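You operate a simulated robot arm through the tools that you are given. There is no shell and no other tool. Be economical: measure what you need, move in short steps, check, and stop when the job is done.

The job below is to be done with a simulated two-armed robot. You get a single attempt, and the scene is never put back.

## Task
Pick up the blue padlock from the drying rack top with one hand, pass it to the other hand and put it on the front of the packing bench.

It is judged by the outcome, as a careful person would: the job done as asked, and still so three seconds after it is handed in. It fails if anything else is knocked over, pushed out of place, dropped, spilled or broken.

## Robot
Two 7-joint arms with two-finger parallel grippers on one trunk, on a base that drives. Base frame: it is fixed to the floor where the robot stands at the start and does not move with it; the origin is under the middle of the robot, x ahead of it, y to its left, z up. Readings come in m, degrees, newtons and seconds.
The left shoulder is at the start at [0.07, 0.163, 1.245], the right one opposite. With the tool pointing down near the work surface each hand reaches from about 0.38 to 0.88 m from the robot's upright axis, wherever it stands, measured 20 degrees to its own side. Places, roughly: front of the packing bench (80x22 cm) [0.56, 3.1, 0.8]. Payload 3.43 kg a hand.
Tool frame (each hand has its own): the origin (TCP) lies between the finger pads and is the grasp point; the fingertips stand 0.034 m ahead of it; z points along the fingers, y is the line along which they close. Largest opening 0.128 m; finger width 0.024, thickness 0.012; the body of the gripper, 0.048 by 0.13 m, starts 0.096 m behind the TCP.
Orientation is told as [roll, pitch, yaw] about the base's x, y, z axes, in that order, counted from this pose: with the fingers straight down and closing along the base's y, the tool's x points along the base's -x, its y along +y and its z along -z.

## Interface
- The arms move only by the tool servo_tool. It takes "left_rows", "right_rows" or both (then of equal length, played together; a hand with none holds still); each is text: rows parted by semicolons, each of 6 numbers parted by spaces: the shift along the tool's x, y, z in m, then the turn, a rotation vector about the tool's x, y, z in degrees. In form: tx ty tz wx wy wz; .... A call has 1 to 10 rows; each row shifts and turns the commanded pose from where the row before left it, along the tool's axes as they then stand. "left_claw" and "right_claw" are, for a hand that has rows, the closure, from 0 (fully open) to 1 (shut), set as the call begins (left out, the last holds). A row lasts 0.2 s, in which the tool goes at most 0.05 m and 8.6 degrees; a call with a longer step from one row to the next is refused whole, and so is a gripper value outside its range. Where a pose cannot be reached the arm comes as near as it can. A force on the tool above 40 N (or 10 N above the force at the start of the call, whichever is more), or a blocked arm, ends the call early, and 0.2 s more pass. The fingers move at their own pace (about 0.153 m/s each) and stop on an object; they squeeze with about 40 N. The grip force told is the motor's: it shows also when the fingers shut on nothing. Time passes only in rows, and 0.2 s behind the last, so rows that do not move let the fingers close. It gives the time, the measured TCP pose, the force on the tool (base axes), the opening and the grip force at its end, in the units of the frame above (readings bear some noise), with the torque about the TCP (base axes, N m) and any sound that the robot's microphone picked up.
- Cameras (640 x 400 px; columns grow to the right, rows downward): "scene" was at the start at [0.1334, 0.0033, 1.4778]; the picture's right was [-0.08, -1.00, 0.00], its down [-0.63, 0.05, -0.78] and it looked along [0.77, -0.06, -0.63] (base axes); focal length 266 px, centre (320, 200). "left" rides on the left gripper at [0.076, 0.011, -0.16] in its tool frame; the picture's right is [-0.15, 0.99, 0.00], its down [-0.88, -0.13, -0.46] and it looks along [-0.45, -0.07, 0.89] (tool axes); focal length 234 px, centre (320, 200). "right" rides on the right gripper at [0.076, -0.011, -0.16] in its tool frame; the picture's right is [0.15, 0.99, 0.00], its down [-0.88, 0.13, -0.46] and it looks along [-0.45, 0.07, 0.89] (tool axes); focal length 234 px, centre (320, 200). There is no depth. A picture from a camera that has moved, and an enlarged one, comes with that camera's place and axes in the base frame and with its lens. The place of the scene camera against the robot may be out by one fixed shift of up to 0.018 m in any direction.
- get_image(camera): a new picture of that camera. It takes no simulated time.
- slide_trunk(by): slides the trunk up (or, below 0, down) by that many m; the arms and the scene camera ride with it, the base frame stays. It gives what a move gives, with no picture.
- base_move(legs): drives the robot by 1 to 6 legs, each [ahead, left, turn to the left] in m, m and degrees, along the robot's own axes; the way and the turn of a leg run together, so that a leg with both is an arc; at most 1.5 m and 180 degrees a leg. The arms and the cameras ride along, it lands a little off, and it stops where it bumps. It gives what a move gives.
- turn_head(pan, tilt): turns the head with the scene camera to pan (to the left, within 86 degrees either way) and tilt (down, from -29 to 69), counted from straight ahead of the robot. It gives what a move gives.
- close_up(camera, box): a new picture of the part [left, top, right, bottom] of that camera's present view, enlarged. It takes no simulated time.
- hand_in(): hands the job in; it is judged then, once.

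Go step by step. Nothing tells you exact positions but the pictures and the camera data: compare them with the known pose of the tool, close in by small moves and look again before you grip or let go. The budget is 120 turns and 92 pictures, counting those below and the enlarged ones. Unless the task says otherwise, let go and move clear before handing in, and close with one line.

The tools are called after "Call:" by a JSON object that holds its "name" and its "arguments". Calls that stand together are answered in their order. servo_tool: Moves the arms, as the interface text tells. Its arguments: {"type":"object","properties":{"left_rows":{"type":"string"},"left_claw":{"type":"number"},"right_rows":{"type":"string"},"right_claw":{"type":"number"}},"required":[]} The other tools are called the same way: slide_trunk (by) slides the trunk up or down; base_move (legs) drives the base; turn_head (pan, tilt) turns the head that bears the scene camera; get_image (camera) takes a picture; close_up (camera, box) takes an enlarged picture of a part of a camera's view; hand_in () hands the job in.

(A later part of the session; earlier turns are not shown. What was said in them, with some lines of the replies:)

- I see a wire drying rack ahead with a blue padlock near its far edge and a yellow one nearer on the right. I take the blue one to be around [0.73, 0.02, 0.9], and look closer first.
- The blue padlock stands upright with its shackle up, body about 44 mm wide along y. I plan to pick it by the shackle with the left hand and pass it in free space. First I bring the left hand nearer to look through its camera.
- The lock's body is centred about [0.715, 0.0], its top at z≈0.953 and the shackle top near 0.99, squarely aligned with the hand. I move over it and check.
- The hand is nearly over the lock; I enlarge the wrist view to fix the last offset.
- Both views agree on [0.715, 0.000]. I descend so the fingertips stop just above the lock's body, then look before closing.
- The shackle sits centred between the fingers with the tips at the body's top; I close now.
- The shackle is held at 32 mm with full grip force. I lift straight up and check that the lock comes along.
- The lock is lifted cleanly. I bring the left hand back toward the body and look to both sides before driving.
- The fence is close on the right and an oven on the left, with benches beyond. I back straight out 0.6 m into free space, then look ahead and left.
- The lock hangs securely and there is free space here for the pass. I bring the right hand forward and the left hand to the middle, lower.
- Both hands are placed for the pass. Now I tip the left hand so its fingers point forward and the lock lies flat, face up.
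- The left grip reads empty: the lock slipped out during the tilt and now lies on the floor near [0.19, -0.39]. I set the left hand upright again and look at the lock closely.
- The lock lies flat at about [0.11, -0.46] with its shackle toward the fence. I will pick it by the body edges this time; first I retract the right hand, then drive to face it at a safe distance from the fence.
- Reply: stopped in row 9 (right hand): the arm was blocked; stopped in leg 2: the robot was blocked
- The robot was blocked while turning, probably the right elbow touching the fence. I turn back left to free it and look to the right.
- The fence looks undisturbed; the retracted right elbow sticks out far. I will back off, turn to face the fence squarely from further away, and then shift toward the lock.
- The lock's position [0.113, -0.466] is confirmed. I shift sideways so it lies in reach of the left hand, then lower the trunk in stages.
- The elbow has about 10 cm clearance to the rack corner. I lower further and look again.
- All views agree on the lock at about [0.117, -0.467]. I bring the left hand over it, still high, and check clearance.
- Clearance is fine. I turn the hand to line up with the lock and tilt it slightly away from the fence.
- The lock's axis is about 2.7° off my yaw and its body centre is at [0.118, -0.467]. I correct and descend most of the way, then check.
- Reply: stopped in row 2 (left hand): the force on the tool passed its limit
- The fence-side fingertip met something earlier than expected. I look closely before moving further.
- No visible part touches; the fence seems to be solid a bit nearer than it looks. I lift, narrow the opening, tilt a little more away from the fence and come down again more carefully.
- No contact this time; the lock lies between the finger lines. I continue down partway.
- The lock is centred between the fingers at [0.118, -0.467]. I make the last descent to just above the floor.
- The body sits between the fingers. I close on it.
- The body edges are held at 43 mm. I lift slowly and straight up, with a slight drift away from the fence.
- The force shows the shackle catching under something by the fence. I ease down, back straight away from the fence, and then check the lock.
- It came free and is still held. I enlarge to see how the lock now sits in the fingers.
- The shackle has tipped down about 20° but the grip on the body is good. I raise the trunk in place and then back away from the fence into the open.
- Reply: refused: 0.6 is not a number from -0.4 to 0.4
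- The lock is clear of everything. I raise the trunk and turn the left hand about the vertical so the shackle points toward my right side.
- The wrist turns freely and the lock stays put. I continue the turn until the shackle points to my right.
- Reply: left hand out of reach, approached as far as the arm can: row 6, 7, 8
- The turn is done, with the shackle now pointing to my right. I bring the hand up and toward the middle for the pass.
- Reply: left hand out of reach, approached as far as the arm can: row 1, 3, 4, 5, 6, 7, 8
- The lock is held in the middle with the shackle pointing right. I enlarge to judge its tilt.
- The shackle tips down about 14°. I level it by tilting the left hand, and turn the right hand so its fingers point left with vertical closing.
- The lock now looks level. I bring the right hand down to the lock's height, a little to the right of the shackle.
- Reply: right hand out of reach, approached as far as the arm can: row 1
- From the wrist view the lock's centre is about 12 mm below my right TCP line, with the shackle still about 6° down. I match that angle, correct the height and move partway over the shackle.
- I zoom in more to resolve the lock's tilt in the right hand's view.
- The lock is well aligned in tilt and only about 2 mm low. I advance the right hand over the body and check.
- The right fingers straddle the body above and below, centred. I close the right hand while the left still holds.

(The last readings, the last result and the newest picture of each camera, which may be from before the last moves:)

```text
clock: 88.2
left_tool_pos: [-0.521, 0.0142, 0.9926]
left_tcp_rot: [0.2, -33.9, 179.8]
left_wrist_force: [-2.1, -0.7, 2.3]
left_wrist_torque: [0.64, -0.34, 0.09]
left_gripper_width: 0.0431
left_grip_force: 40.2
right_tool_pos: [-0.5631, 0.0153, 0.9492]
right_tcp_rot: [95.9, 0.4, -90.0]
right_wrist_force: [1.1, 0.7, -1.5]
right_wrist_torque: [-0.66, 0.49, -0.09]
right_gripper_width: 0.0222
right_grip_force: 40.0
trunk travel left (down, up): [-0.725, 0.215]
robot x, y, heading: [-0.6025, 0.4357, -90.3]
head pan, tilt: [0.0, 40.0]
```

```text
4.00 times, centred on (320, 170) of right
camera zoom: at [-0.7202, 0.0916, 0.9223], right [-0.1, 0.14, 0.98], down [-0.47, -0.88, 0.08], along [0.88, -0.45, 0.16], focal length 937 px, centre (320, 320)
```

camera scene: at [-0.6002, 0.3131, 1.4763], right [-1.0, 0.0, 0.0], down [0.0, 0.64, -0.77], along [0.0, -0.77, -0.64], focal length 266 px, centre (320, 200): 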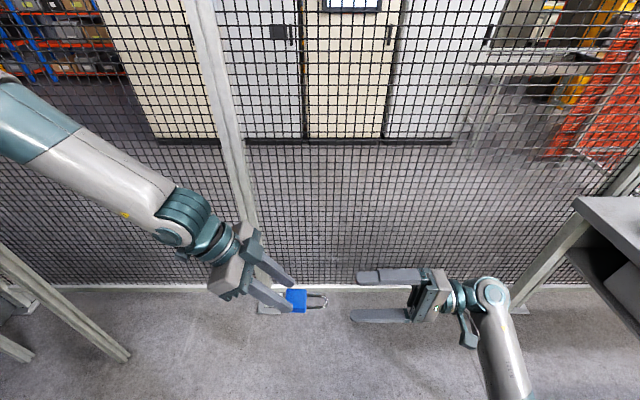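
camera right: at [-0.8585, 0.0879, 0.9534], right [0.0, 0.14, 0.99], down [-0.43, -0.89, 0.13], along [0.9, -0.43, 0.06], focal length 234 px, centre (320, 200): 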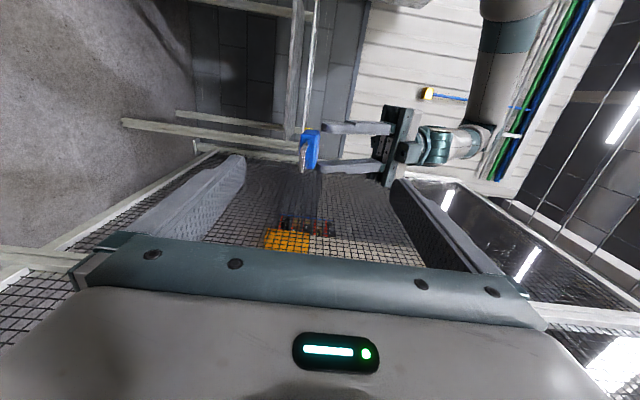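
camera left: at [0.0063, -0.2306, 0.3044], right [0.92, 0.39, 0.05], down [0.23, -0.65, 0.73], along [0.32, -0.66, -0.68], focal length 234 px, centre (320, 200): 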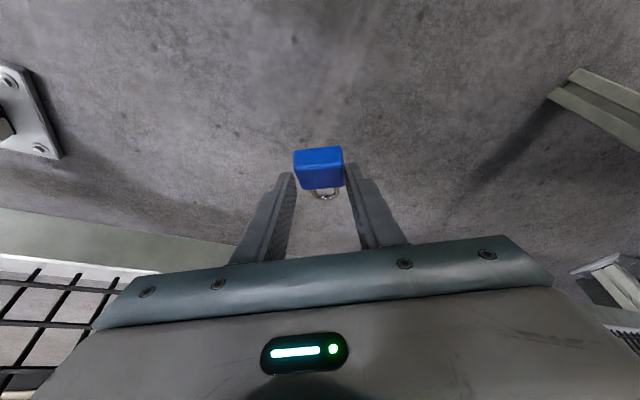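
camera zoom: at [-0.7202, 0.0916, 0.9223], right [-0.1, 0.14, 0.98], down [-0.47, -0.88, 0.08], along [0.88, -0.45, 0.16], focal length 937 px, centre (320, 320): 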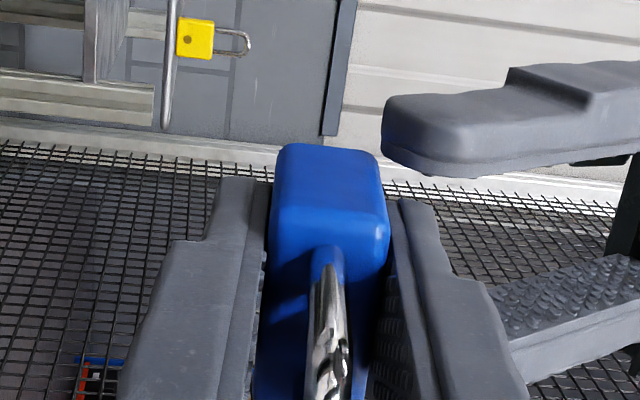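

The right hand holds the body's faces at 22 mm with full force. I open the left hand and draw it straight back.

Call:
{"name": "servo_tool", "arguments": {"left_rows": "0 0 0 0 0 0;0 0 0 0 0 0;0 0 0 0 0 0;0 0 -0.02 0 0 0;0 0 -0.04 0 0 0;0 0 -0.04 0 0 0;0 0 -0.03 0 0 0;0 0 0 0 0 0", "left_claw": 0}}

Call:
{"name": "get_image", "arguments": {"camera": "scene"}}

```text
clock: 90.0
left_tool_pos: [-0.5087, 0.0563, 1.0414]
left_tcp_rot: [0.2, -33.9, 179.8]
left_wrist_force: [0.7, 0.4, 0.3]
left_wrist_torque: [-0.01, -0.02, 0.0]
left_gripper_width: 0.1279
left_grip_force: 0.0
left hand out of reach, approached as far as the arm can: row 4, 5, 6, 7
right_tool_pos: [-0.5627, 0.0175, 0.9488]
right_tcp_rot: [96.0, 0.3, -90.0]
right_wrist_force: [0.8, 0.7, -1.1]
right_wrist_torque: [0.0, 0.0, 0.0]
right_gripper_width: 0.0215
right_grip_force: 40.3
trunk travel left (down, up): [-0.725, 0.215]
robot x, y, heading: [-0.5937, 0.4362, -90.3]
head pan, tilt: [0.0, 40.0]
```

```text
25 pictures are left
camera scene: at [-0.6002, 0.3133, 1.4764], right [-1.0, 0.0, 0.0], down [0.0, 0.64, -0.77], along [0.0, -0.77, -0.64], focal length 266 px, centre (320, 200)
```

scene: 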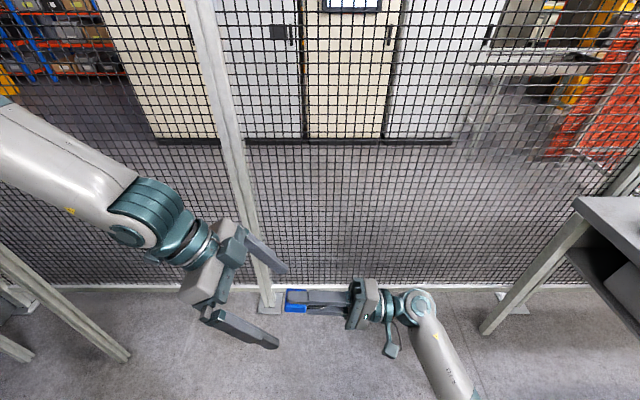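

The pass is done and the right hand alone holds the lock. I separate the hands and begin restoring the left to its normal pose.

Call:
{"name": "servo_tool", "arguments": {"right_rows": "0 0 -0.03 0 0 0;0 0 -0.03 0 0 0;0 0 -0.03 0 0 0;0 0 -0.03 0 0 0;0 0 0 6 0 0;0 0 0 6 0 0;0 0 0 6 0 0;0 0 0 6 0 0;0 0 0 6 0 0;0 0 0 6 0 0", "left_rows": "0.0249 0 -0.0168 0 0 0;0.0249 0 -0.0168 0 0 0;0.0249 0 -0.0168 0 0 0;0.0249 0 -0.0168 0 0 0;0 0 0 -4.75 0 -7.05;0 0 0 -4.75 0 -7.05;0 0 0 -4.75 0 -7.05;0 0 0 -4.75 0 -7.05;0 0 0 -4.75 0 -7.05;0 0 0 -4.75 0 -7.05"}}

Call:
{"name": "get_image", "arguments": {"camera": "scene"}}

```text
clock: 92.2
left_tool_pos: [-0.4877, -0.0379, 0.9903]
left_tcp_rot: [-0.1, -33.9, -129.2]
left_wrist_force: [-0.2, 0.1, 0.0]
left_wrist_torque: [0.01, 0.01, -0.01]
left_gripper_width: 0.128
left_grip_force: 0.0
left hand out of reach, approached as far as the arm can: row 1, 2, 3, 4, 5, 6, 7, 8, 9, 10
right_tool_pos: [-0.6841, 0.0134, 0.9365]
right_tcp_rot: [59.9, 0.4, -90.1]
right_wrist_force: [0.8, 0.1, -0.4]
right_wrist_torque: [0.03, 0.02, -0.04]
right_gripper_width: 0.0218
right_grip_force: 40.0
trunk travel left (down, up): [-0.725, 0.215]
robot x, y, heading: [-0.5984, 0.4362, -90.1]
head pan, tilt: [0.0, 40.0]
```

```text
24 pictures are left
camera scene: at [-0.6007, 0.312, 1.4762], right [-1.0, 0.0, 0.0], down [0.0, 0.64, -0.77], along [0.0, -0.77, -0.64], focal length 266 px, centre (320, 200)
```

scene: 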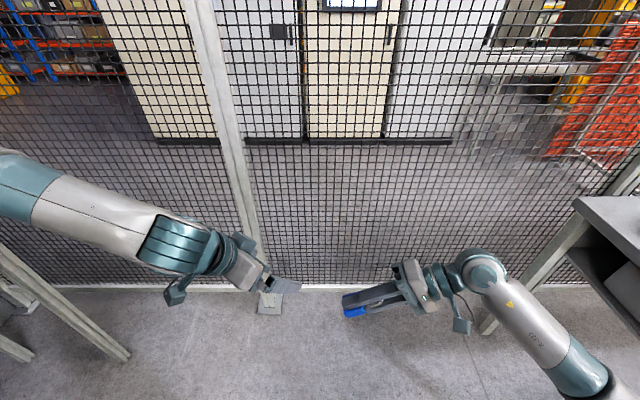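

Still holding well. I finish bringing the right hand's fingers down and straighten the left.

Call:
{"name": "servo_tool", "arguments": {"right_rows": "0 0 0 6 0 0;0 0 0 6 0 0;0 0 0 6 0 0;0 0 0 6 0 0;0 0 0 6 0 0;0 0 0 6 0 0;0 0 0 6 0 0;0 0 0 6 0 0;0 0 0 6 0 0;0 0 0 6 0 0", "left_rows": "0 0 0 -4.75 0 -7.05;0 0 0 -4.75 0 -7.05;0 0 0 -4.75 0 -7.05;0 0 0 -4.75 0 -7.05;0 0 0 -3 0 -4.5;0 0 0 0 8.5 0;0 0 0 0 8.5 0;0 0 0 0 8.5 0;0 0 0 0 8.4 0;0 0 0 0 0 0"}}

Call:
{"name": "servo_tool", "arguments": {"left_rows": "0 0.02 -0.025 0 0 0;0 0.02 -0.025 0 0 0;0 0.02 -0.025 0 0 0;0 0.02 -0.025 0 0 0;0 0.02 -0.025 0 0 0;0 0.02 -0.025 0 0 0", "right_rows": "0 -0.01 -0.035 0 0 0;0 -0.01 -0.035 0 0 0;0 -0.01 -0.035 0 0 0;0 -0.01 -0.035 0 0 0;0 -0.01 -0.035 0 0 0;0 -0.01 -0.035 0 0 0"}}

Call:
{"name": "get_image", "arguments": {"camera": "scene"}}

```text
clock: 94.4
left_tool_pos: [-0.4876, -0.0484, 0.9886]
left_tcp_rot: [0.0, 0.1, -90.1]
left_wrist_force: [0.5, -1.3, -0.2]
left_wrist_torque: [-0.05, 0.03, 0.01]
left_gripper_width: 0.1282
left_grip_force: 0.1
left hand out of reach, approached as far as the arm can: row 1, 2
right_tool_pos: [-0.6836, 0.0138, 0.9376]
right_tcp_rot: [-0.3, 0.2, -90.0]
right_wrist_force: [-0.7, -0.3, 0.4]
right_wrist_torque: [0.0, -0.02, -0.01]
right_gripper_width: 0.0213
right_grip_force: 40.3
trunk travel left (down, up): [-0.725, 0.215]
robot x, y, heading: [-0.5981, 0.4403, -90.1]
head pan, tilt: [0.0, 40.0]
```

```text
clock: 95.8
left_tool_pos: [-0.3692, -0.0474, 1.14]
left_tcp_rot: [0.1, 0.0, -90.0]
left_wrist_force: [-0.1, -0.3, 1.0]
left_wrist_torque: [-0.03, -0.02, -0.03]
left_gripper_width: 0.1279
left_grip_force: 0.0
right_tool_pos: [-0.7409, 0.0143, 1.1493]
right_tcp_rot: [-0.1, 0.2, -90.1]
right_wrist_force: [0.3, -0.1, -1.4]
right_wrist_torque: [-0.01, -0.03, 0.02]
right_gripper_width: 0.0217
right_grip_force: 39.7
trunk travel left (down, up): [-0.725, 0.215]
robot x, y, heading: [-0.5994, 0.4387, -90.1]
head pan, tilt: [0.0, 40.0]
```

```text
23 pictures are left
camera scene: at [-0.5998, 0.3144, 1.4764], right [-1.0, 0.0, 0.0], down [0.0, 0.64, -0.77], along [0.0, -0.77, -0.64], focal length 266 px, centre (320, 200)
```

scene: 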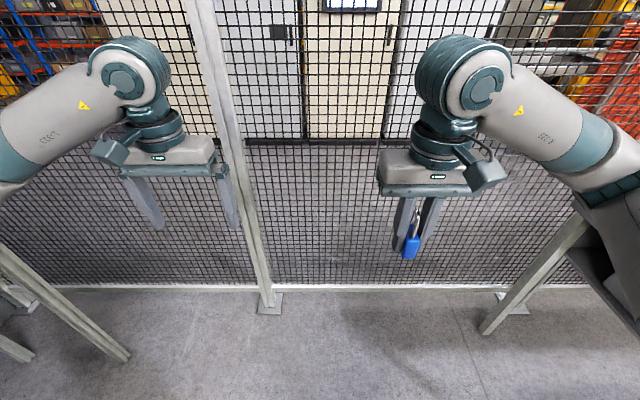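

The lock hangs upright between the right fingers. I turn around to face the benches and look at the target.

Call:
{"name": "base_move", "arguments": {"legs": [[0, 0, 175]]}}

Call:
{"name": "turn_head", "arguments": {"pan": -15, "tilt": 20}}

Call:
{"name": "get_image", "arguments": {"camera": "scene"}}

```text
clock: 103.2
left_tool_pos: [-0.7506, 0.9545, 1.1385]
left_tcp_rot: [0.1, 0.1, 81.4]
left_wrist_force: [0.3, -0.3, -0.1]
left_wrist_torque: [-0.02, 0.0, -0.01]
left_gripper_width: 0.128
left_grip_force: 0.1
right_tool_pos: [-0.392, 0.8375, 1.1485]
right_tcp_rot: [-0.1, 0.4, 81.6]
right_wrist_force: [0.4, 0.5, -0.7]
right_wrist_torque: [-0.03, 0.0, 0.02]
right_gripper_width: 0.0216
right_grip_force: 40.1
trunk travel left (down, up): [-0.725, 0.215]
robot x, y, heading: [-0.5971, 0.4415, 81.4]
head pan, tilt: [0.0, 40.0]
```

```text
clock: 104.0
left_tool_pos: [-0.7514, 0.9535, 1.1388]
left_tcp_rot: [0.1, 0.2, 81.5]
left_wrist_force: [0.3, 0.3, 0.0]
left_wrist_torque: [0.0, 0.0, -0.02]
left_gripper_width: 0.1281
left_grip_force: 0.0
right_tool_pos: [-0.3926, 0.8367, 1.1487]
right_tcp_rot: [-0.1, 0.4, 81.5]
right_wrist_force: [0.3, -0.1, -1.5]
right_wrist_torque: [0.02, 0.0, -0.01]
right_gripper_width: 0.0215
right_grip_force: 39.8
trunk travel left (down, up): [-0.725, 0.215]
robot x, y, heading: [-0.5983, 0.4374, 81.2]
head pan, tilt: [-15.0, 20.0]
```

```text
22 pictures are left
camera scene: at [-0.5555, 0.5836, 1.5076], right [0.92, -0.4, 0.0], down [-0.14, -0.31, -0.94], along [0.37, 0.86, -0.34], focal length 266 px, centre (320, 200)
```

scene: 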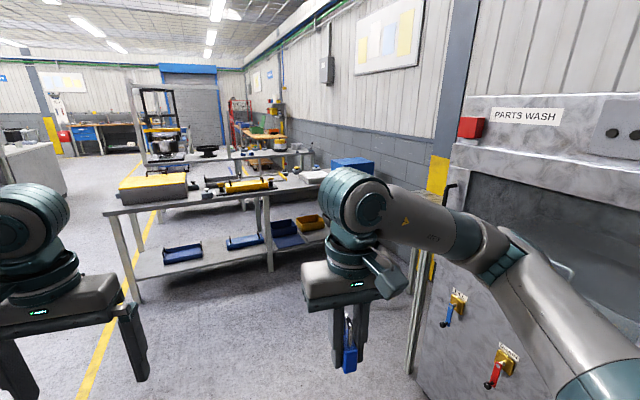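

Benches are ahead; the target point falls near the right end of the long one. I drive closer along the aisle for a clearer view.

Call:
{"name": "base_move", "arguments": {"legs": [[0, 0, 8.7], [1.1, 0, 0]]}}

Call:
{"name": "turn_head", "arguments": {"pan": -40, "tilt": 25}}

Call:
{"name": "get_image", "arguments": {"camera": "scene"}}

```text
clock: 110.3
left_tool_pos: [-0.8464, 2.0271, 1.1385]
left_tcp_rot: [0.1, 0.1, 91.0]
left_wrist_force: [0.1, 0.8, -0.5]
left_wrist_torque: [0.01, -0.02, -0.02]
left_gripper_width: 0.1279
left_grip_force: 0.0
right_tool_pos: [-0.4742, 1.973, 1.1497]
right_tcp_rot: [-0.1, 0.5, 91.0]
right_wrist_force: [-0.6, 0.3, -0.5]
right_wrist_torque: [0.01, 0.01, 0.05]
right_gripper_width: 0.0215
right_grip_force: 40.4
trunk travel left (down, up): [-0.725, 0.215]
robot x, y, heading: [-0.6081, 1.5445, 91.0]
head pan, tilt: [-15.0, 20.0]
```

```text
clock: 111.2
left_tool_pos: [-0.8473, 2.0275, 1.1389]
left_tcp_rot: [0.1, 0.0, 91.1]
left_wrist_force: [-0.5, -0.6, 0.4]
left_wrist_torque: [0.02, 0.01, -0.04]
left_gripper_width: 0.128
left_grip_force: 0.0
right_tool_pos: [-0.4735, 1.973, 1.148]
right_tcp_rot: [-0.1, 0.4, 91.1]
right_wrist_force: [0.0, 1.0, -0.5]
right_wrist_torque: [0.05, -0.02, -0.01]
right_gripper_width: 0.0216
right_grip_force: 40.2
trunk travel left (down, up): [-0.725, 0.215]
robot x, y, heading: [-0.6109, 1.5477, 91.2]
head pan, tilt: [-40.0, 25.0]
```

```text
21 pictures are left
camera scene: at [-0.555, 1.6769, 1.4997], right [0.78, -0.63, 0.0], down [-0.27, -0.33, -0.91], along [0.57, 0.7, -0.42], focal length 266 px, centre (320, 200)
```

scene: 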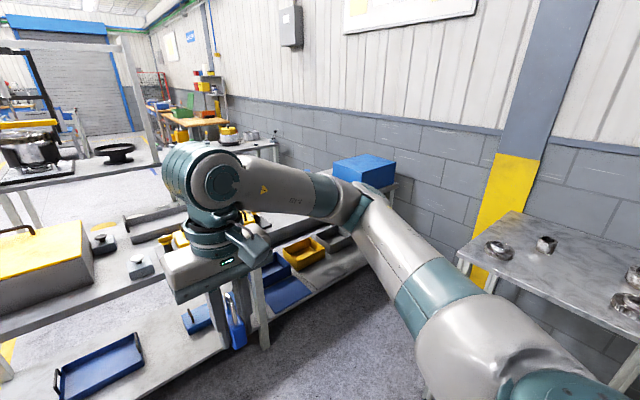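

The target seems to be on the right part of this bench, hidden behind my arm. I raise the trunk for clearance, move closer and turn to face it.

Call:
{"name": "slide_trunk", "arguments": {"by": 0.15}}

Call:
{"name": "base_move", "arguments": {"legs": [[0.3, -0.25, 0], [0, 0, -35]]}}

Call:
{"name": "turn_head", "arguments": {"pan": 5, "tilt": 30}}

Call:
{"name": "get_image", "arguments": {"camera": "scene"}}

```text
clock: 113.0
left_tool_pos: [-0.8464, 2.0267, 1.288]
left_tcp_rot: [0.1, 0.0, 91.0]
left_wrist_force: [0.5, 0.3, 0.4]
left_wrist_torque: [0.0, -0.03, -0.02]
left_gripper_width: 0.1279
left_grip_force: 0.0
right_tool_pos: [-0.4738, 1.9723, 1.2987]
right_tcp_rot: [-0.1, 0.5, 91.0]
right_wrist_force: [1.6, 0.0, -1.3]
right_wrist_torque: [0.02, 0.03, 0.02]
right_gripper_width: 0.0214
right_grip_force: 40.4
trunk travel left (down, up): [-0.875, 0.065]
robot x, y, heading: [-0.6097, 1.5472, 90.9]
head pan, tilt: [-40.0, 25.0]
```

```text
clock: 117.1
left_tool_pos: [-0.2913, 2.3869, 1.2883]
left_tcp_rot: [0.0, 0.0, 57.1]
left_wrist_force: [0.2, -0.3, 0.6]
left_wrist_torque: [-0.03, 0.02, 0.0]
left_gripper_width: 0.1279
left_grip_force: 0.0
right_tool_pos: [-0.0129, 2.1325, 1.2991]
right_tcp_rot: [-0.1, 0.3, 57.1]
right_wrist_force: [-0.8, -0.8, -1.5]
right_wrist_torque: [0.0, 0.01, -0.01]
right_gripper_width: 0.0216
right_grip_force: 40.4
trunk travel left (down, up): [-0.875, 0.065]
robot x, y, heading: [-0.3647, 1.8511, 57.0]
head pan, tilt: [-40.0, 25.0]
```

```text
clock: 118.2
left_tool_pos: [-0.2911, 2.386, 1.2887]
left_tcp_rot: [0.1, 0.2, 57.1]
left_wrist_force: [-0.9, -0.2, -0.5]
left_wrist_torque: [0.01, -0.04, 0.02]
left_gripper_width: 0.1278
left_grip_force: 0.2
right_tool_pos: [-0.0118, 2.1329, 1.2981]
right_tcp_rot: [-0.1, 0.5, 57.0]
right_wrist_force: [1.0, 0.5, -0.6]
right_wrist_torque: [-0.05, -0.01, 0.0]
right_gripper_width: 0.0214
right_grip_force: 39.8
trunk travel left (down, up): [-0.875, 0.065]
robot x, y, heading: [-0.3648, 1.8529, 56.8]
head pan, tilt: [5.0, 30.0]
```

```text
20 pictures are left
camera scene: at [-0.2962, 1.986, 1.6417], right [0.88, -0.47, 0.0], down [-0.24, -0.44, -0.87], along [0.41, 0.76, -0.5], focal length 266 px, centre (320, 200)
```

scene: 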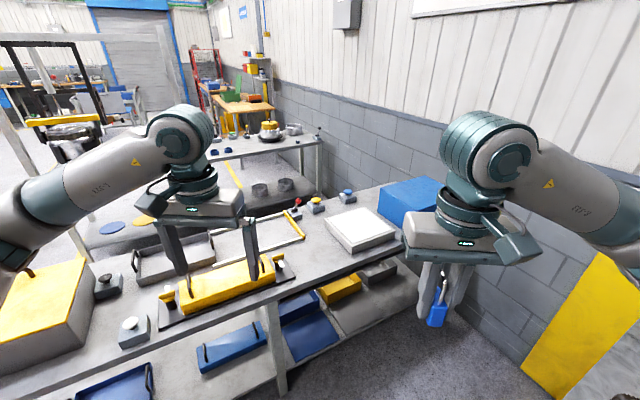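

The white box, buttons and blue box lie near the target spot. I zoom in to understand where the packing bench's top and front edge are.

Call:
{"name": "close_up", "arguments": {"camera": "scene", "box": [250, 165, 450, 290]}}

```text
3.20 times, centred on (350, 228) of scene
camera zoom: at [-0.2962, 1.986, 1.6417], right [0.88, -0.47, 0.0], down [-0.24, -0.44, -0.87], along [0.41, 0.76, -0.5], focal length 852 px, centre (224, 112)
```

zoom: 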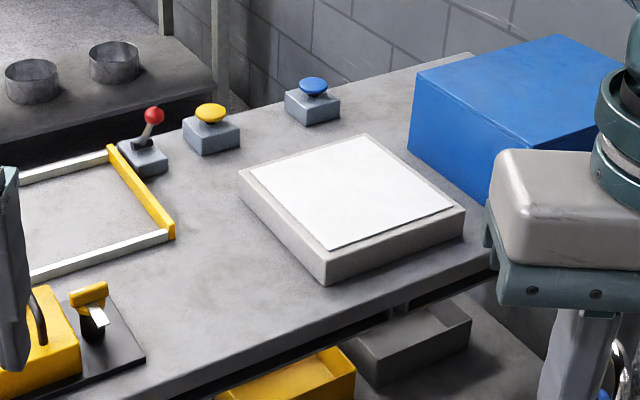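

The bench top spans y≈2.67–3.23, and the given spot around y 3.1 has free space at about [0.44, 3.085] between the white box and the two buttons. I turn to face the bench squarely, close in, then sidestep right.

Call:
{"name": "base_move", "arguments": {"legs": [[0, 0, 33.2], [0.44, 0, 0]]}}

Call:
{"name": "base_move", "arguments": {"legs": [[0, -0.43, 0]]}}

Call:
{"name": "turn_head", "arguments": {"pan": -15, "tilt": 45}}

Call:
{"name": "get_image", "arguments": {"camera": "scene"}}

```text
clock: 122.5
left_tool_pos: [-0.5862, 2.7877, 1.2886]
left_tcp_rot: [0.1, 0.0, 89.8]
left_wrist_force: [0.0, -0.4, -0.1]
left_wrist_torque: [-0.01, 0.0, 0.02]
left_gripper_width: 0.1282
left_grip_force: 0.1
right_tool_pos: [-0.213, 2.7215, 1.3]
right_tcp_rot: [-0.1, 0.2, 89.8]
right_wrist_force: [0.0, -0.4, -0.8]
right_wrist_torque: [0.03, -0.01, 0.02]
right_gripper_width: 0.0215
right_grip_force: 39.8
trunk travel left (down, up): [-0.875, 0.065]
robot x, y, heading: [-0.3616, 2.3, 89.2]
head pan, tilt: [5.0, 30.0]
```

```text
clock: 125.1
left_tool_pos: [-0.1697, 2.7847, 1.2887]
left_tcp_rot: [0.0, -0.1, 90.1]
left_wrist_force: [-0.1, -0.2, 0.9]
left_wrist_torque: [0.01, 0.0, 0.0]
left_gripper_width: 0.1281
left_grip_force: 0.0
right_tool_pos: [0.2016, 2.7237, 1.2996]
right_tcp_rot: [-0.1, 0.5, 90.1]
right_wrist_force: [0.2, 0.2, -2.0]
right_wrist_torque: [-0.02, -0.03, 0.01]
right_gripper_width: 0.0213
right_grip_force: 40.5
trunk travel left (down, up): [-0.875, 0.065]
robot x, y, heading: [0.0589, 2.3013, 90.1]
head pan, tilt: [5.0, 30.0]
```

```text
clock: 125.9
left_tool_pos: [-0.1678, 2.7853, 1.2884]
left_tcp_rot: [0.1, 0.0, 90.3]
left_wrist_force: [0.3, 0.2, 0.1]
left_wrist_torque: [-0.01, -0.02, 0.0]
left_gripper_width: 0.128
left_grip_force: 0.1
right_tool_pos: [0.2039, 2.725, 1.2993]
right_tcp_rot: [0.1, 0.4, 90.1]
right_wrist_force: [0.2, -1.0, -1.1]
right_wrist_torque: [-0.02, -0.01, -0.01]
right_gripper_width: 0.0218
right_grip_force: 39.5
trunk travel left (down, up): [-0.875, 0.065]
robot x, y, heading: [0.0624, 2.2978, 90.0]
head pan, tilt: [-15.0, 45.0]
```

```text
18 pictures are left
camera scene: at [0.0797, 2.4376, 1.6191], right [0.97, -0.26, 0.0], down [-0.18, -0.68, -0.71], along [0.18, 0.68, -0.71], focal length 266 px, centre (320, 200)
```

scene: 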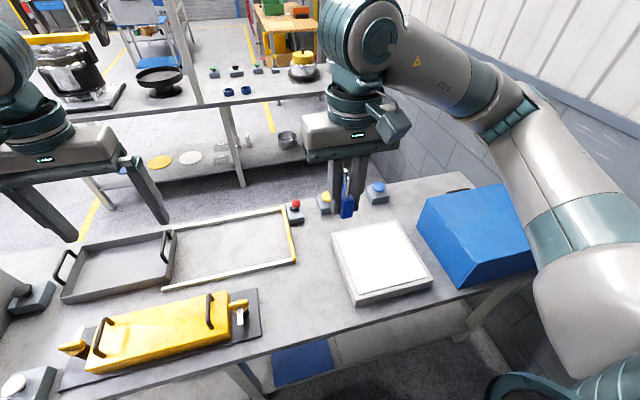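

The spot between the buttons and the white box is free. I edge the base a bit closer and carry the lock over the spot at height.

Call:
{"name": "base_move", "arguments": {"legs": [[0.035, -0.05, 0]]}}

Call:
{"name": "servo_tool", "arguments": {"right_rows": "-0.03 -0.017 0 0 0 0;-0.03 -0.017 0 0 0 0;-0.03 -0.017 0 0 0 0;-0.03 -0.017 0 0 0 0;-0.03 -0.017 0 0 0 0;-0.03 -0.017 0 0 0 0;-0.03 -0.017 0 0 0 0;-0.03 -0.017 0 0 0 0;-0.03 -0.017 0 0 0 0;0 0 0 0 0 0"}}

Call:
{"name": "slide_trunk", "arguments": {"by": -0.2}}

Call:
{"name": "get_image", "arguments": {"camera": "scene"}}

```text
clock: 126.9
left_tool_pos: [-0.1272, 2.8145, 1.2884]
left_tcp_rot: [-0.2, -0.2, 90.3]
left_wrist_force: [-1.6, -0.9, 0.0]
left_wrist_torque: [0.07, -0.14, -0.04]
left_gripper_width: 0.1278
left_grip_force: 0.1
right_tool_pos: [0.2459, 2.7546, 1.3005]
right_tcp_rot: [-0.3, 0.1, 90.4]
right_wrist_force: [-1.4, -0.1, -0.8]
right_wrist_torque: [0.04, -0.09, 0.0]
right_gripper_width: 0.0214
right_grip_force: 40.0
trunk travel left (down, up): [-0.875, 0.065]
robot x, y, heading: [0.1088, 2.3311, 90.1]
head pan, tilt: [-15.0, 45.0]
```

```text
clock: 129.1
left_tool_pos: [-0.1207, 2.8186, 1.2887]
left_tcp_rot: [0.1, 0.0, 90.3]
left_wrist_force: [0.0, -0.2, 0.0]
left_wrist_torque: [-0.02, 0.01, 0.01]
left_gripper_width: 0.128
left_grip_force: 0.1
right_tool_pos: [0.4053, 3.0296, 1.2958]
right_tcp_rot: [-0.1, 0.3, 90.3]
right_wrist_force: [0.4, -0.1, -0.8]
right_wrist_torque: [0.04, 0.0, 0.0]
right_gripper_width: 0.0217
right_grip_force: 40.2
trunk travel left (down, up): [-0.875, 0.065]
robot x, y, heading: [0.1104, 2.3318, 90.4]
head pan, tilt: [-15.0, 45.0]
```

```text
clock: 131.2
left_tool_pos: [-0.119, 2.8185, 1.0884]
left_tcp_rot: [0.1, 0.0, 90.2]
left_wrist_force: [-0.2, -0.4, 0.4]
left_wrist_torque: [0.02, 0.0, 0.0]
left_gripper_width: 0.128
left_grip_force: 0.0
right_tool_pos: [0.4045, 3.0288, 1.0966]
right_tcp_rot: [0.0, 0.2, 90.3]
right_wrist_force: [0.1, -0.8, -1.0]
right_wrist_torque: [0.0, -0.02, 0.01]
right_gripper_width: 0.0211
right_grip_force: 39.7
trunk travel left (down, up): [-0.675, 0.265]
robot x, y, heading: [0.1123, 2.3313, 90.3]
head pan, tilt: [-15.0, 45.0]
```

```text
17 pictures are left
camera scene: at [0.129, 2.4713, 1.4191], right [0.97, -0.26, 0.0], down [-0.18, -0.68, -0.71], along [0.18, 0.68, -0.71], focal length 266 px, centre (320, 200)
```

scene: 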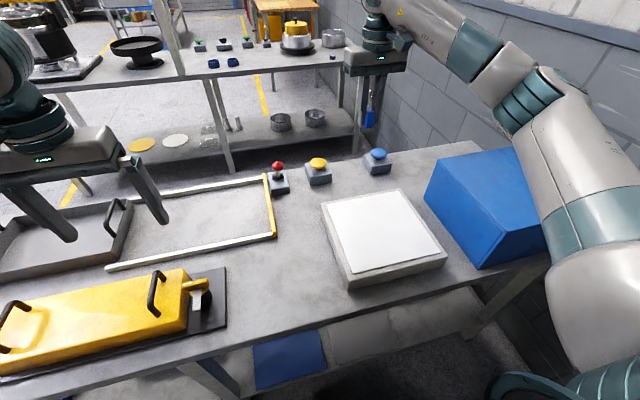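

I look through the right hand's camera at the landing spot.

Call:
{"name": "get_image", "arguments": {"camera": "right"}}

```text
16 pictures are left
camera right: at [0.4171, 2.9529, 1.2572], right [-0.99, -0.15, 0.0], down [-0.13, 0.88, 0.45], along [-0.07, 0.45, -0.89], focal length 234 px, centre (320, 200)
```

right: 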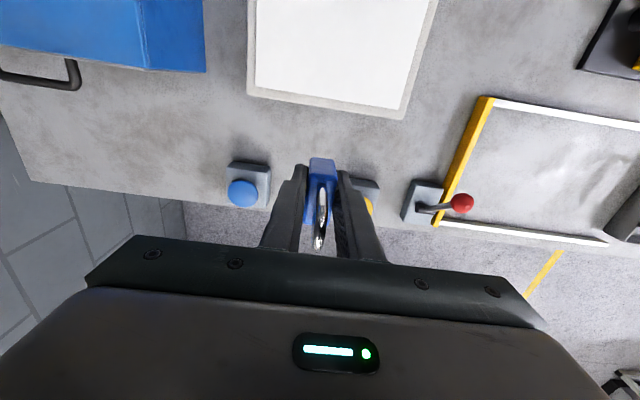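

The spot at [0.425, 3.07] has clear margins to the box and both buttons. I descend to about 3 cm above contact.

Call:
{"name": "servo_tool", "arguments": {"right_rows": "-0.0137 -0.0068 0.01 0 0 0;-0.0137 -0.0068 0.03 0 0 0;-0.0136 -0.0069 0.035 0 0 0;0 0 0.04 0 0 0;0 0 0.04 0 0 0;0 0 0.04 0 0 0;0 0 0.03 0 0 0;0 0 0 0 0 0"}}

Call:
{"name": "get_image", "arguments": {"camera": "right"}}

Call:
{"name": "close_up", "arguments": {"camera": "scene", "box": [270, 110, 430, 210]}}

```text
clock: 133.0
left_tool_pos: [-0.1201, 2.8179, 1.0887]
left_tcp_rot: [0.1, -0.1, 90.2]
left_wrist_force: [-0.7, -0.1, -0.5]
left_wrist_torque: [0.01, 0.0, 0.02]
left_gripper_width: 0.1277
left_grip_force: 0.1
right_tool_pos: [0.4239, 3.0668, 0.8694]
right_tcp_rot: [0.0, 0.3, 90.4]
right_wrist_force: [-1.3, 0.8, -1.4]
right_wrist_torque: [0.0, -0.02, 0.01]
right_gripper_width: 0.0216
right_grip_force: 40.1
trunk travel left (down, up): [-0.675, 0.265]
robot x, y, heading: [0.1096, 2.3295, 90.3]
head pan, tilt: [-15.0, 45.0]
```

```text
15 pictures are left
camera right: at [0.4365, 2.9925, 1.0301], right [-0.99, -0.15, 0.0], down [-0.14, 0.88, 0.45], along [-0.07, 0.45, -0.89], focal length 234 px, centre (320, 200)
```

right: 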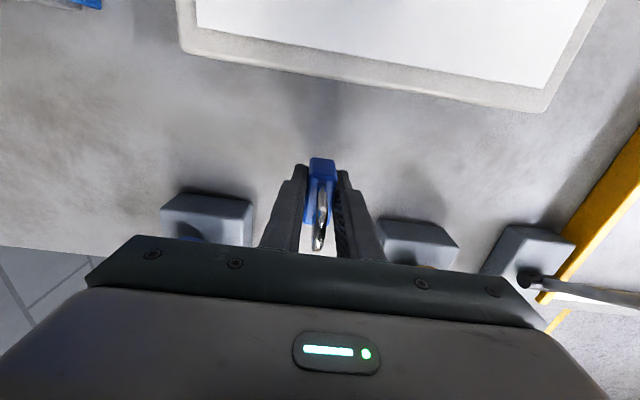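

```text
4.00 times, centred on (350, 160) of scene
camera zoom: at [0.1288, 2.4712, 1.4191], right [0.97, -0.26, 0.0], down [-0.18, -0.68, -0.71], along [0.18, 0.68, -0.71], focal length 1065 px, centre (200, 360)
```

zoom: 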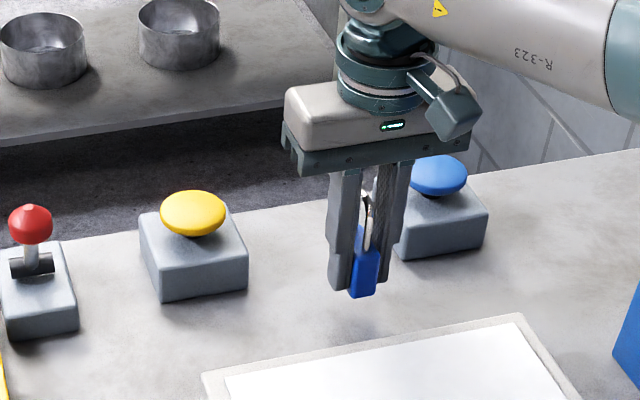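

Clearances on both sides are good. I lower slowly to near contact.

Call:
{"name": "servo_tool", "arguments": {"right_rows": "0 0 0.008 0 0 0;0 0 0.008 0 0 0;0 0 0.006 0 0 0;0 0 0.003 0 0 0;0 0 0 0 0 0"}}

Call:
{"name": "close_up", "arguments": {"camera": "scene", "box": [320, 150, 400, 200]}}

```text
clock: 134.2
left_tool_pos: [-0.1206, 2.8183, 1.0894]
left_tcp_rot: [0.1, 0.0, 90.2]
left_wrist_force: [0.3, -0.3, 0.2]
left_wrist_torque: [-0.01, 0.0, 0.0]
left_gripper_width: 0.1277
left_grip_force: 0.0
right_tool_pos: [0.4238, 3.0692, 0.8461]
right_tcp_rot: [-0.1, 0.4, 90.3]
right_wrist_force: [0.2, -0.6, -0.2]
right_wrist_torque: [0.01, 0.03, 0.0]
right_gripper_width: 0.0215
right_grip_force: 39.7
trunk travel left (down, up): [-0.675, 0.265]
robot x, y, heading: [0.1094, 2.3338, 90.1]
head pan, tilt: [-15.0, 45.0]
```

```text
8.00 times, centred on (360, 175) of scene
camera zoom: at [0.129, 2.4714, 1.4191], right [0.97, -0.26, 0.0], down [-0.18, -0.68, -0.71], along [0.18, 0.68, -0.71], focal length 2131 px, centre (0, 400)
```

zoom: 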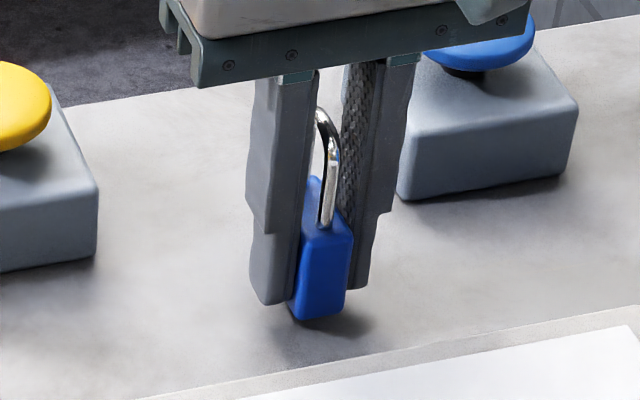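

The lock is about a centimetre or less above the top. I lower in small steps, watching the force.

Call:
{"name": "servo_tool", "arguments": {"right_rows": "0 0 0.003 0 0 0;0 0 0.003 0 0 0;0 0 0 0 0 0"}}

Call:
{"name": "servo_tool", "arguments": {"right_rows": "0 0 0.002 0 0 0;0 0 0 0 0 0"}}

```text
clock: 135.0
left_tool_pos: [-0.1203, 2.8193, 1.0892]
left_tcp_rot: [0.1, 0.0, 90.4]
left_wrist_force: [-0.3, -0.4, -0.8]
left_wrist_torque: [0.01, -0.01, 0.02]
left_gripper_width: 0.1281
left_grip_force: 0.0
right_tool_pos: [0.4248, 3.0686, 0.8399]
right_tcp_rot: [0.0, 0.4, 90.2]
right_wrist_force: [0.0, 1.0, -1.3]
right_wrist_torque: [0.02, -0.01, -0.01]
right_gripper_width: 0.0218
right_grip_force: 39.9
trunk travel left (down, up): [-0.675, 0.265]
robot x, y, heading: [0.1096, 2.3322, 90.1]
head pan, tilt: [-15.0, 45.0]
```

```text
clock: 135.6
left_tool_pos: [-0.1199, 2.8187, 1.088]
left_tcp_rot: [0.1, 0.0, 90.4]
left_wrist_force: [0.5, -0.4, 0.4]
left_wrist_torque: [-0.01, 0.01, 0.01]
left_gripper_width: 0.1278
left_grip_force: 0.1
right_tool_pos: [0.4263, 3.0683, 0.8367]
right_tcp_rot: [0.0, 0.3, 90.3]
right_wrist_force: [0.5, -0.3, -0.8]
right_wrist_torque: [-0.01, 0.01, -0.03]
right_gripper_width: 0.0215
right_grip_force: 40.2
trunk travel left (down, up): [-0.675, 0.265]
robot x, y, heading: [0.1098, 2.3266, 90.3]
head pan, tilt: [-15.0, 45.0]
```

No contact yet; I look again at the gap under the lock.

Call:
{"name": "servo_tool", "arguments": {"right_rows": "0 0 0.002 0 0 0;0 0 0 0 0 0"}}

Call:
{"name": "close_up", "arguments": {"camera": "scene", "box": [336, 160, 384, 190]}}

```text
clock: 136.2
left_tool_pos: [-0.1201, 2.8179, 1.089]
left_tcp_rot: [0.1, 0.0, 90.3]
left_wrist_force: [0.3, -0.1, 0.9]
left_wrist_torque: [0.0, -0.02, 0.01]
left_gripper_width: 0.128
left_grip_force: 0.1
right_tool_pos: [0.425, 3.0689, 0.8378]
right_tcp_rot: [0.0, 0.2, 90.3]
right_wrist_force: [0.1, 2.4, 7.0]
right_wrist_torque: [0.26, 0.03, 0.0]
right_gripper_width: 0.0215
right_grip_force: 40.0
trunk travel left (down, up): [-0.675, 0.265]
robot x, y, heading: [0.111, 2.3325, 90.3]
head pan, tilt: [-15.0, 45.0]
```

```text
13.33 times, centred on (360, 175) of scene
camera zoom: at [0.1285, 2.4705, 1.4193], right [0.97, -0.26, 0.0], down [-0.18, -0.68, -0.71], along [0.18, 0.68, -0.71], focal length 3551 px, centre (-213, 533)
```

zoom: 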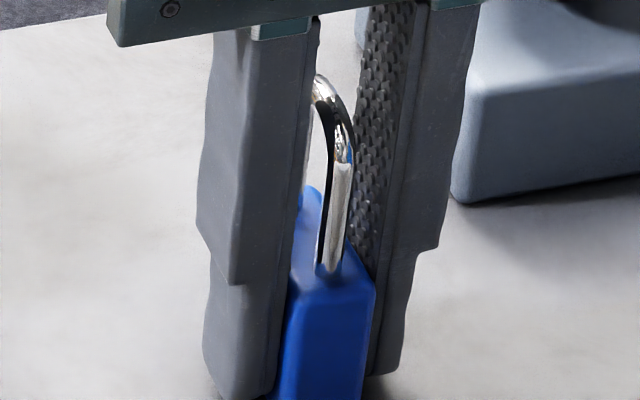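

Contact: about 7 N, at the lock's far edge first. I press a touch more so it settles, then open the right hand partway.

Call:
{"name": "servo_tool", "arguments": {"right_rows": "0 0 0.001 0 0 0;0 0 0 0 0 0"}}

Call:
{"name": "servo_tool", "arguments": {"right_rows": "0 0 0 0 0 0;0 0 0 0 0 0;0 0 0 0 0 0", "right_claw": 0.55}}

Call:
{"name": "close_up", "arguments": {"camera": "scene", "box": [320, 150, 400, 200]}}

Call:
{"name": "get_image", "arguments": {"camera": "right"}}

```text
clock: 136.8
left_tool_pos: [-0.1214, 2.8184, 1.0882]
left_tcp_rot: [0.1, 0.0, 90.3]
left_wrist_force: [0.5, 0.0, 0.1]
left_wrist_torque: [0.0, -0.03, 0.01]
left_gripper_width: 0.1281
left_grip_force: 0.0
right_tool_pos: [0.4253, 3.0683, 0.8367]
right_tcp_rot: [0.1, 0.0, 90.4]
right_wrist_force: [0.3, 5.5, 15.0]
right_wrist_torque: [0.64, -0.03, -0.06]
right_gripper_width: 0.0213
right_grip_force: 40.1
trunk travel left (down, up): [-0.675, 0.265]
robot x, y, heading: [0.114, 2.3322, 90.4]
head pan, tilt: [-15.0, 45.0]
```

```text
clock: 137.6
left_tool_pos: [-0.1211, 2.819, 1.0884]
left_tcp_rot: [0.1, -0.1, 90.3]
left_wrist_force: [-0.4, 0.5, 0.1]
left_wrist_torque: [0.03, 0.01, -0.02]
left_gripper_width: 0.1279
left_grip_force: 0.0
right_tool_pos: [0.4243, 3.0679, 0.8347]
right_tcp_rot: [0.0, 0.3, 90.3]
right_wrist_force: [-0.2, 0.2, 0.1]
right_wrist_torque: [0.0, 0.01, -0.03]
right_gripper_width: 0.0574
right_grip_force: 0.1
trunk travel left (down, up): [-0.675, 0.265]
robot x, y, heading: [0.1098, 2.3309, 90.1]
head pan, tilt: [-15.0, 45.0]
```

```text
8.00 times, centred on (360, 175) of scene
camera zoom: at [0.1289, 2.4714, 1.419], right [0.97, -0.26, 0.0], down [-0.18, -0.68, -0.71], along [0.18, 0.68, -0.71], focal length 2131 px, centre (0, 400)
```

zoom: 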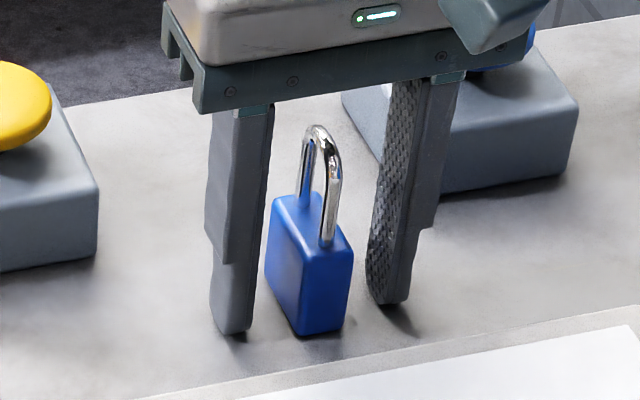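

```text
10 pictures are left
camera right: at [0.4376, 2.9919, 0.9949], right [-0.99, -0.15, 0.0], down [-0.14, 0.88, 0.45], along [-0.07, 0.44, -0.89], focal length 234 px, centre (320, 200)
```

right: 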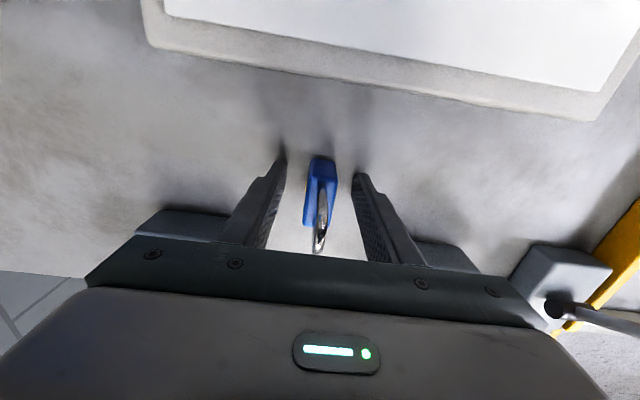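

The lock stands upright on the bench, free between the fingers. I raise the right hand straight up and check.

Call:
{"name": "servo_tool", "arguments": {"right_rows": "0 0 -0.01 0 0 0;0 0 -0.02 0 0 0;0 0 -0.03 0 0 0;0 0 -0.04 0 0 0;0 0 -0.04 0 0 0;0 0 -0.04 0 0 0;0.03 0 -0.03 0 0 0;0.04 0 0 0 0 0;0.04 0 0 0 0 0;0 0 0 0 0 0"}}

Call:
{"name": "get_image", "arguments": {"camera": "scene"}}

```text
clock: 139.8
left_tool_pos: [-0.1206, 2.8189, 1.0878]
left_tcp_rot: [0.1, 0.1, 90.3]
left_wrist_force: [-0.5, 0.9, -1.0]
left_wrist_torque: [0.01, -0.01, 0.03]
left_gripper_width: 0.1281
left_grip_force: 0.1
right_tool_pos: [0.4254, 2.96, 1.0443]
right_tcp_rot: [-0.1, 0.4, 90.3]
right_wrist_force: [0.1, -0.3, 0.3]
right_wrist_torque: [0.0, 0.0, 0.03]
right_gripper_width: 0.0574
right_grip_force: 0.0
trunk travel left (down, up): [-0.675, 0.265]
robot x, y, heading: [0.1115, 2.3322, 90.1]
head pan, tilt: [-15.0, 45.0]
```

```text
9 pictures are left
camera scene: at [0.1284, 2.472, 1.419], right [0.97, -0.26, 0.0], down [-0.18, -0.68, -0.71], along [0.18, 0.68, -0.71], focal length 266 px, centre (320, 200)
```

scene: 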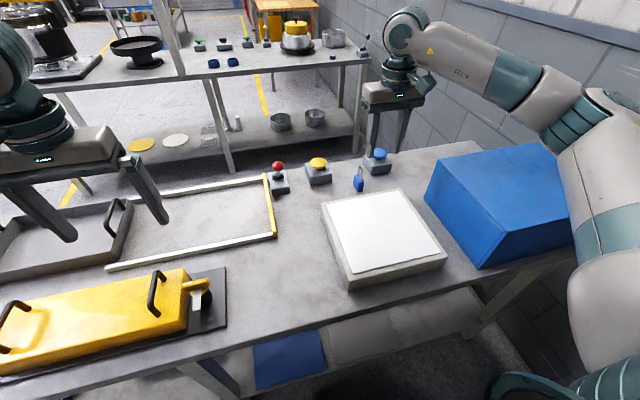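

The lock stands by itself at about [0.425, 3.07], within the given target area, nothing around it moved, and both hands are clear. I hand in.

Call:
{"name": "hand_in", "arguments": {}}

```text
The job is handed in.
```

The blue padlock went from the left hand to the right and now stands upright on the packing bench at about [0.425, 3.07], inside the target area you gave. It was not a clean run: I dropped the padlock on the floor once, and my arms touched the fence without visibly moving it.
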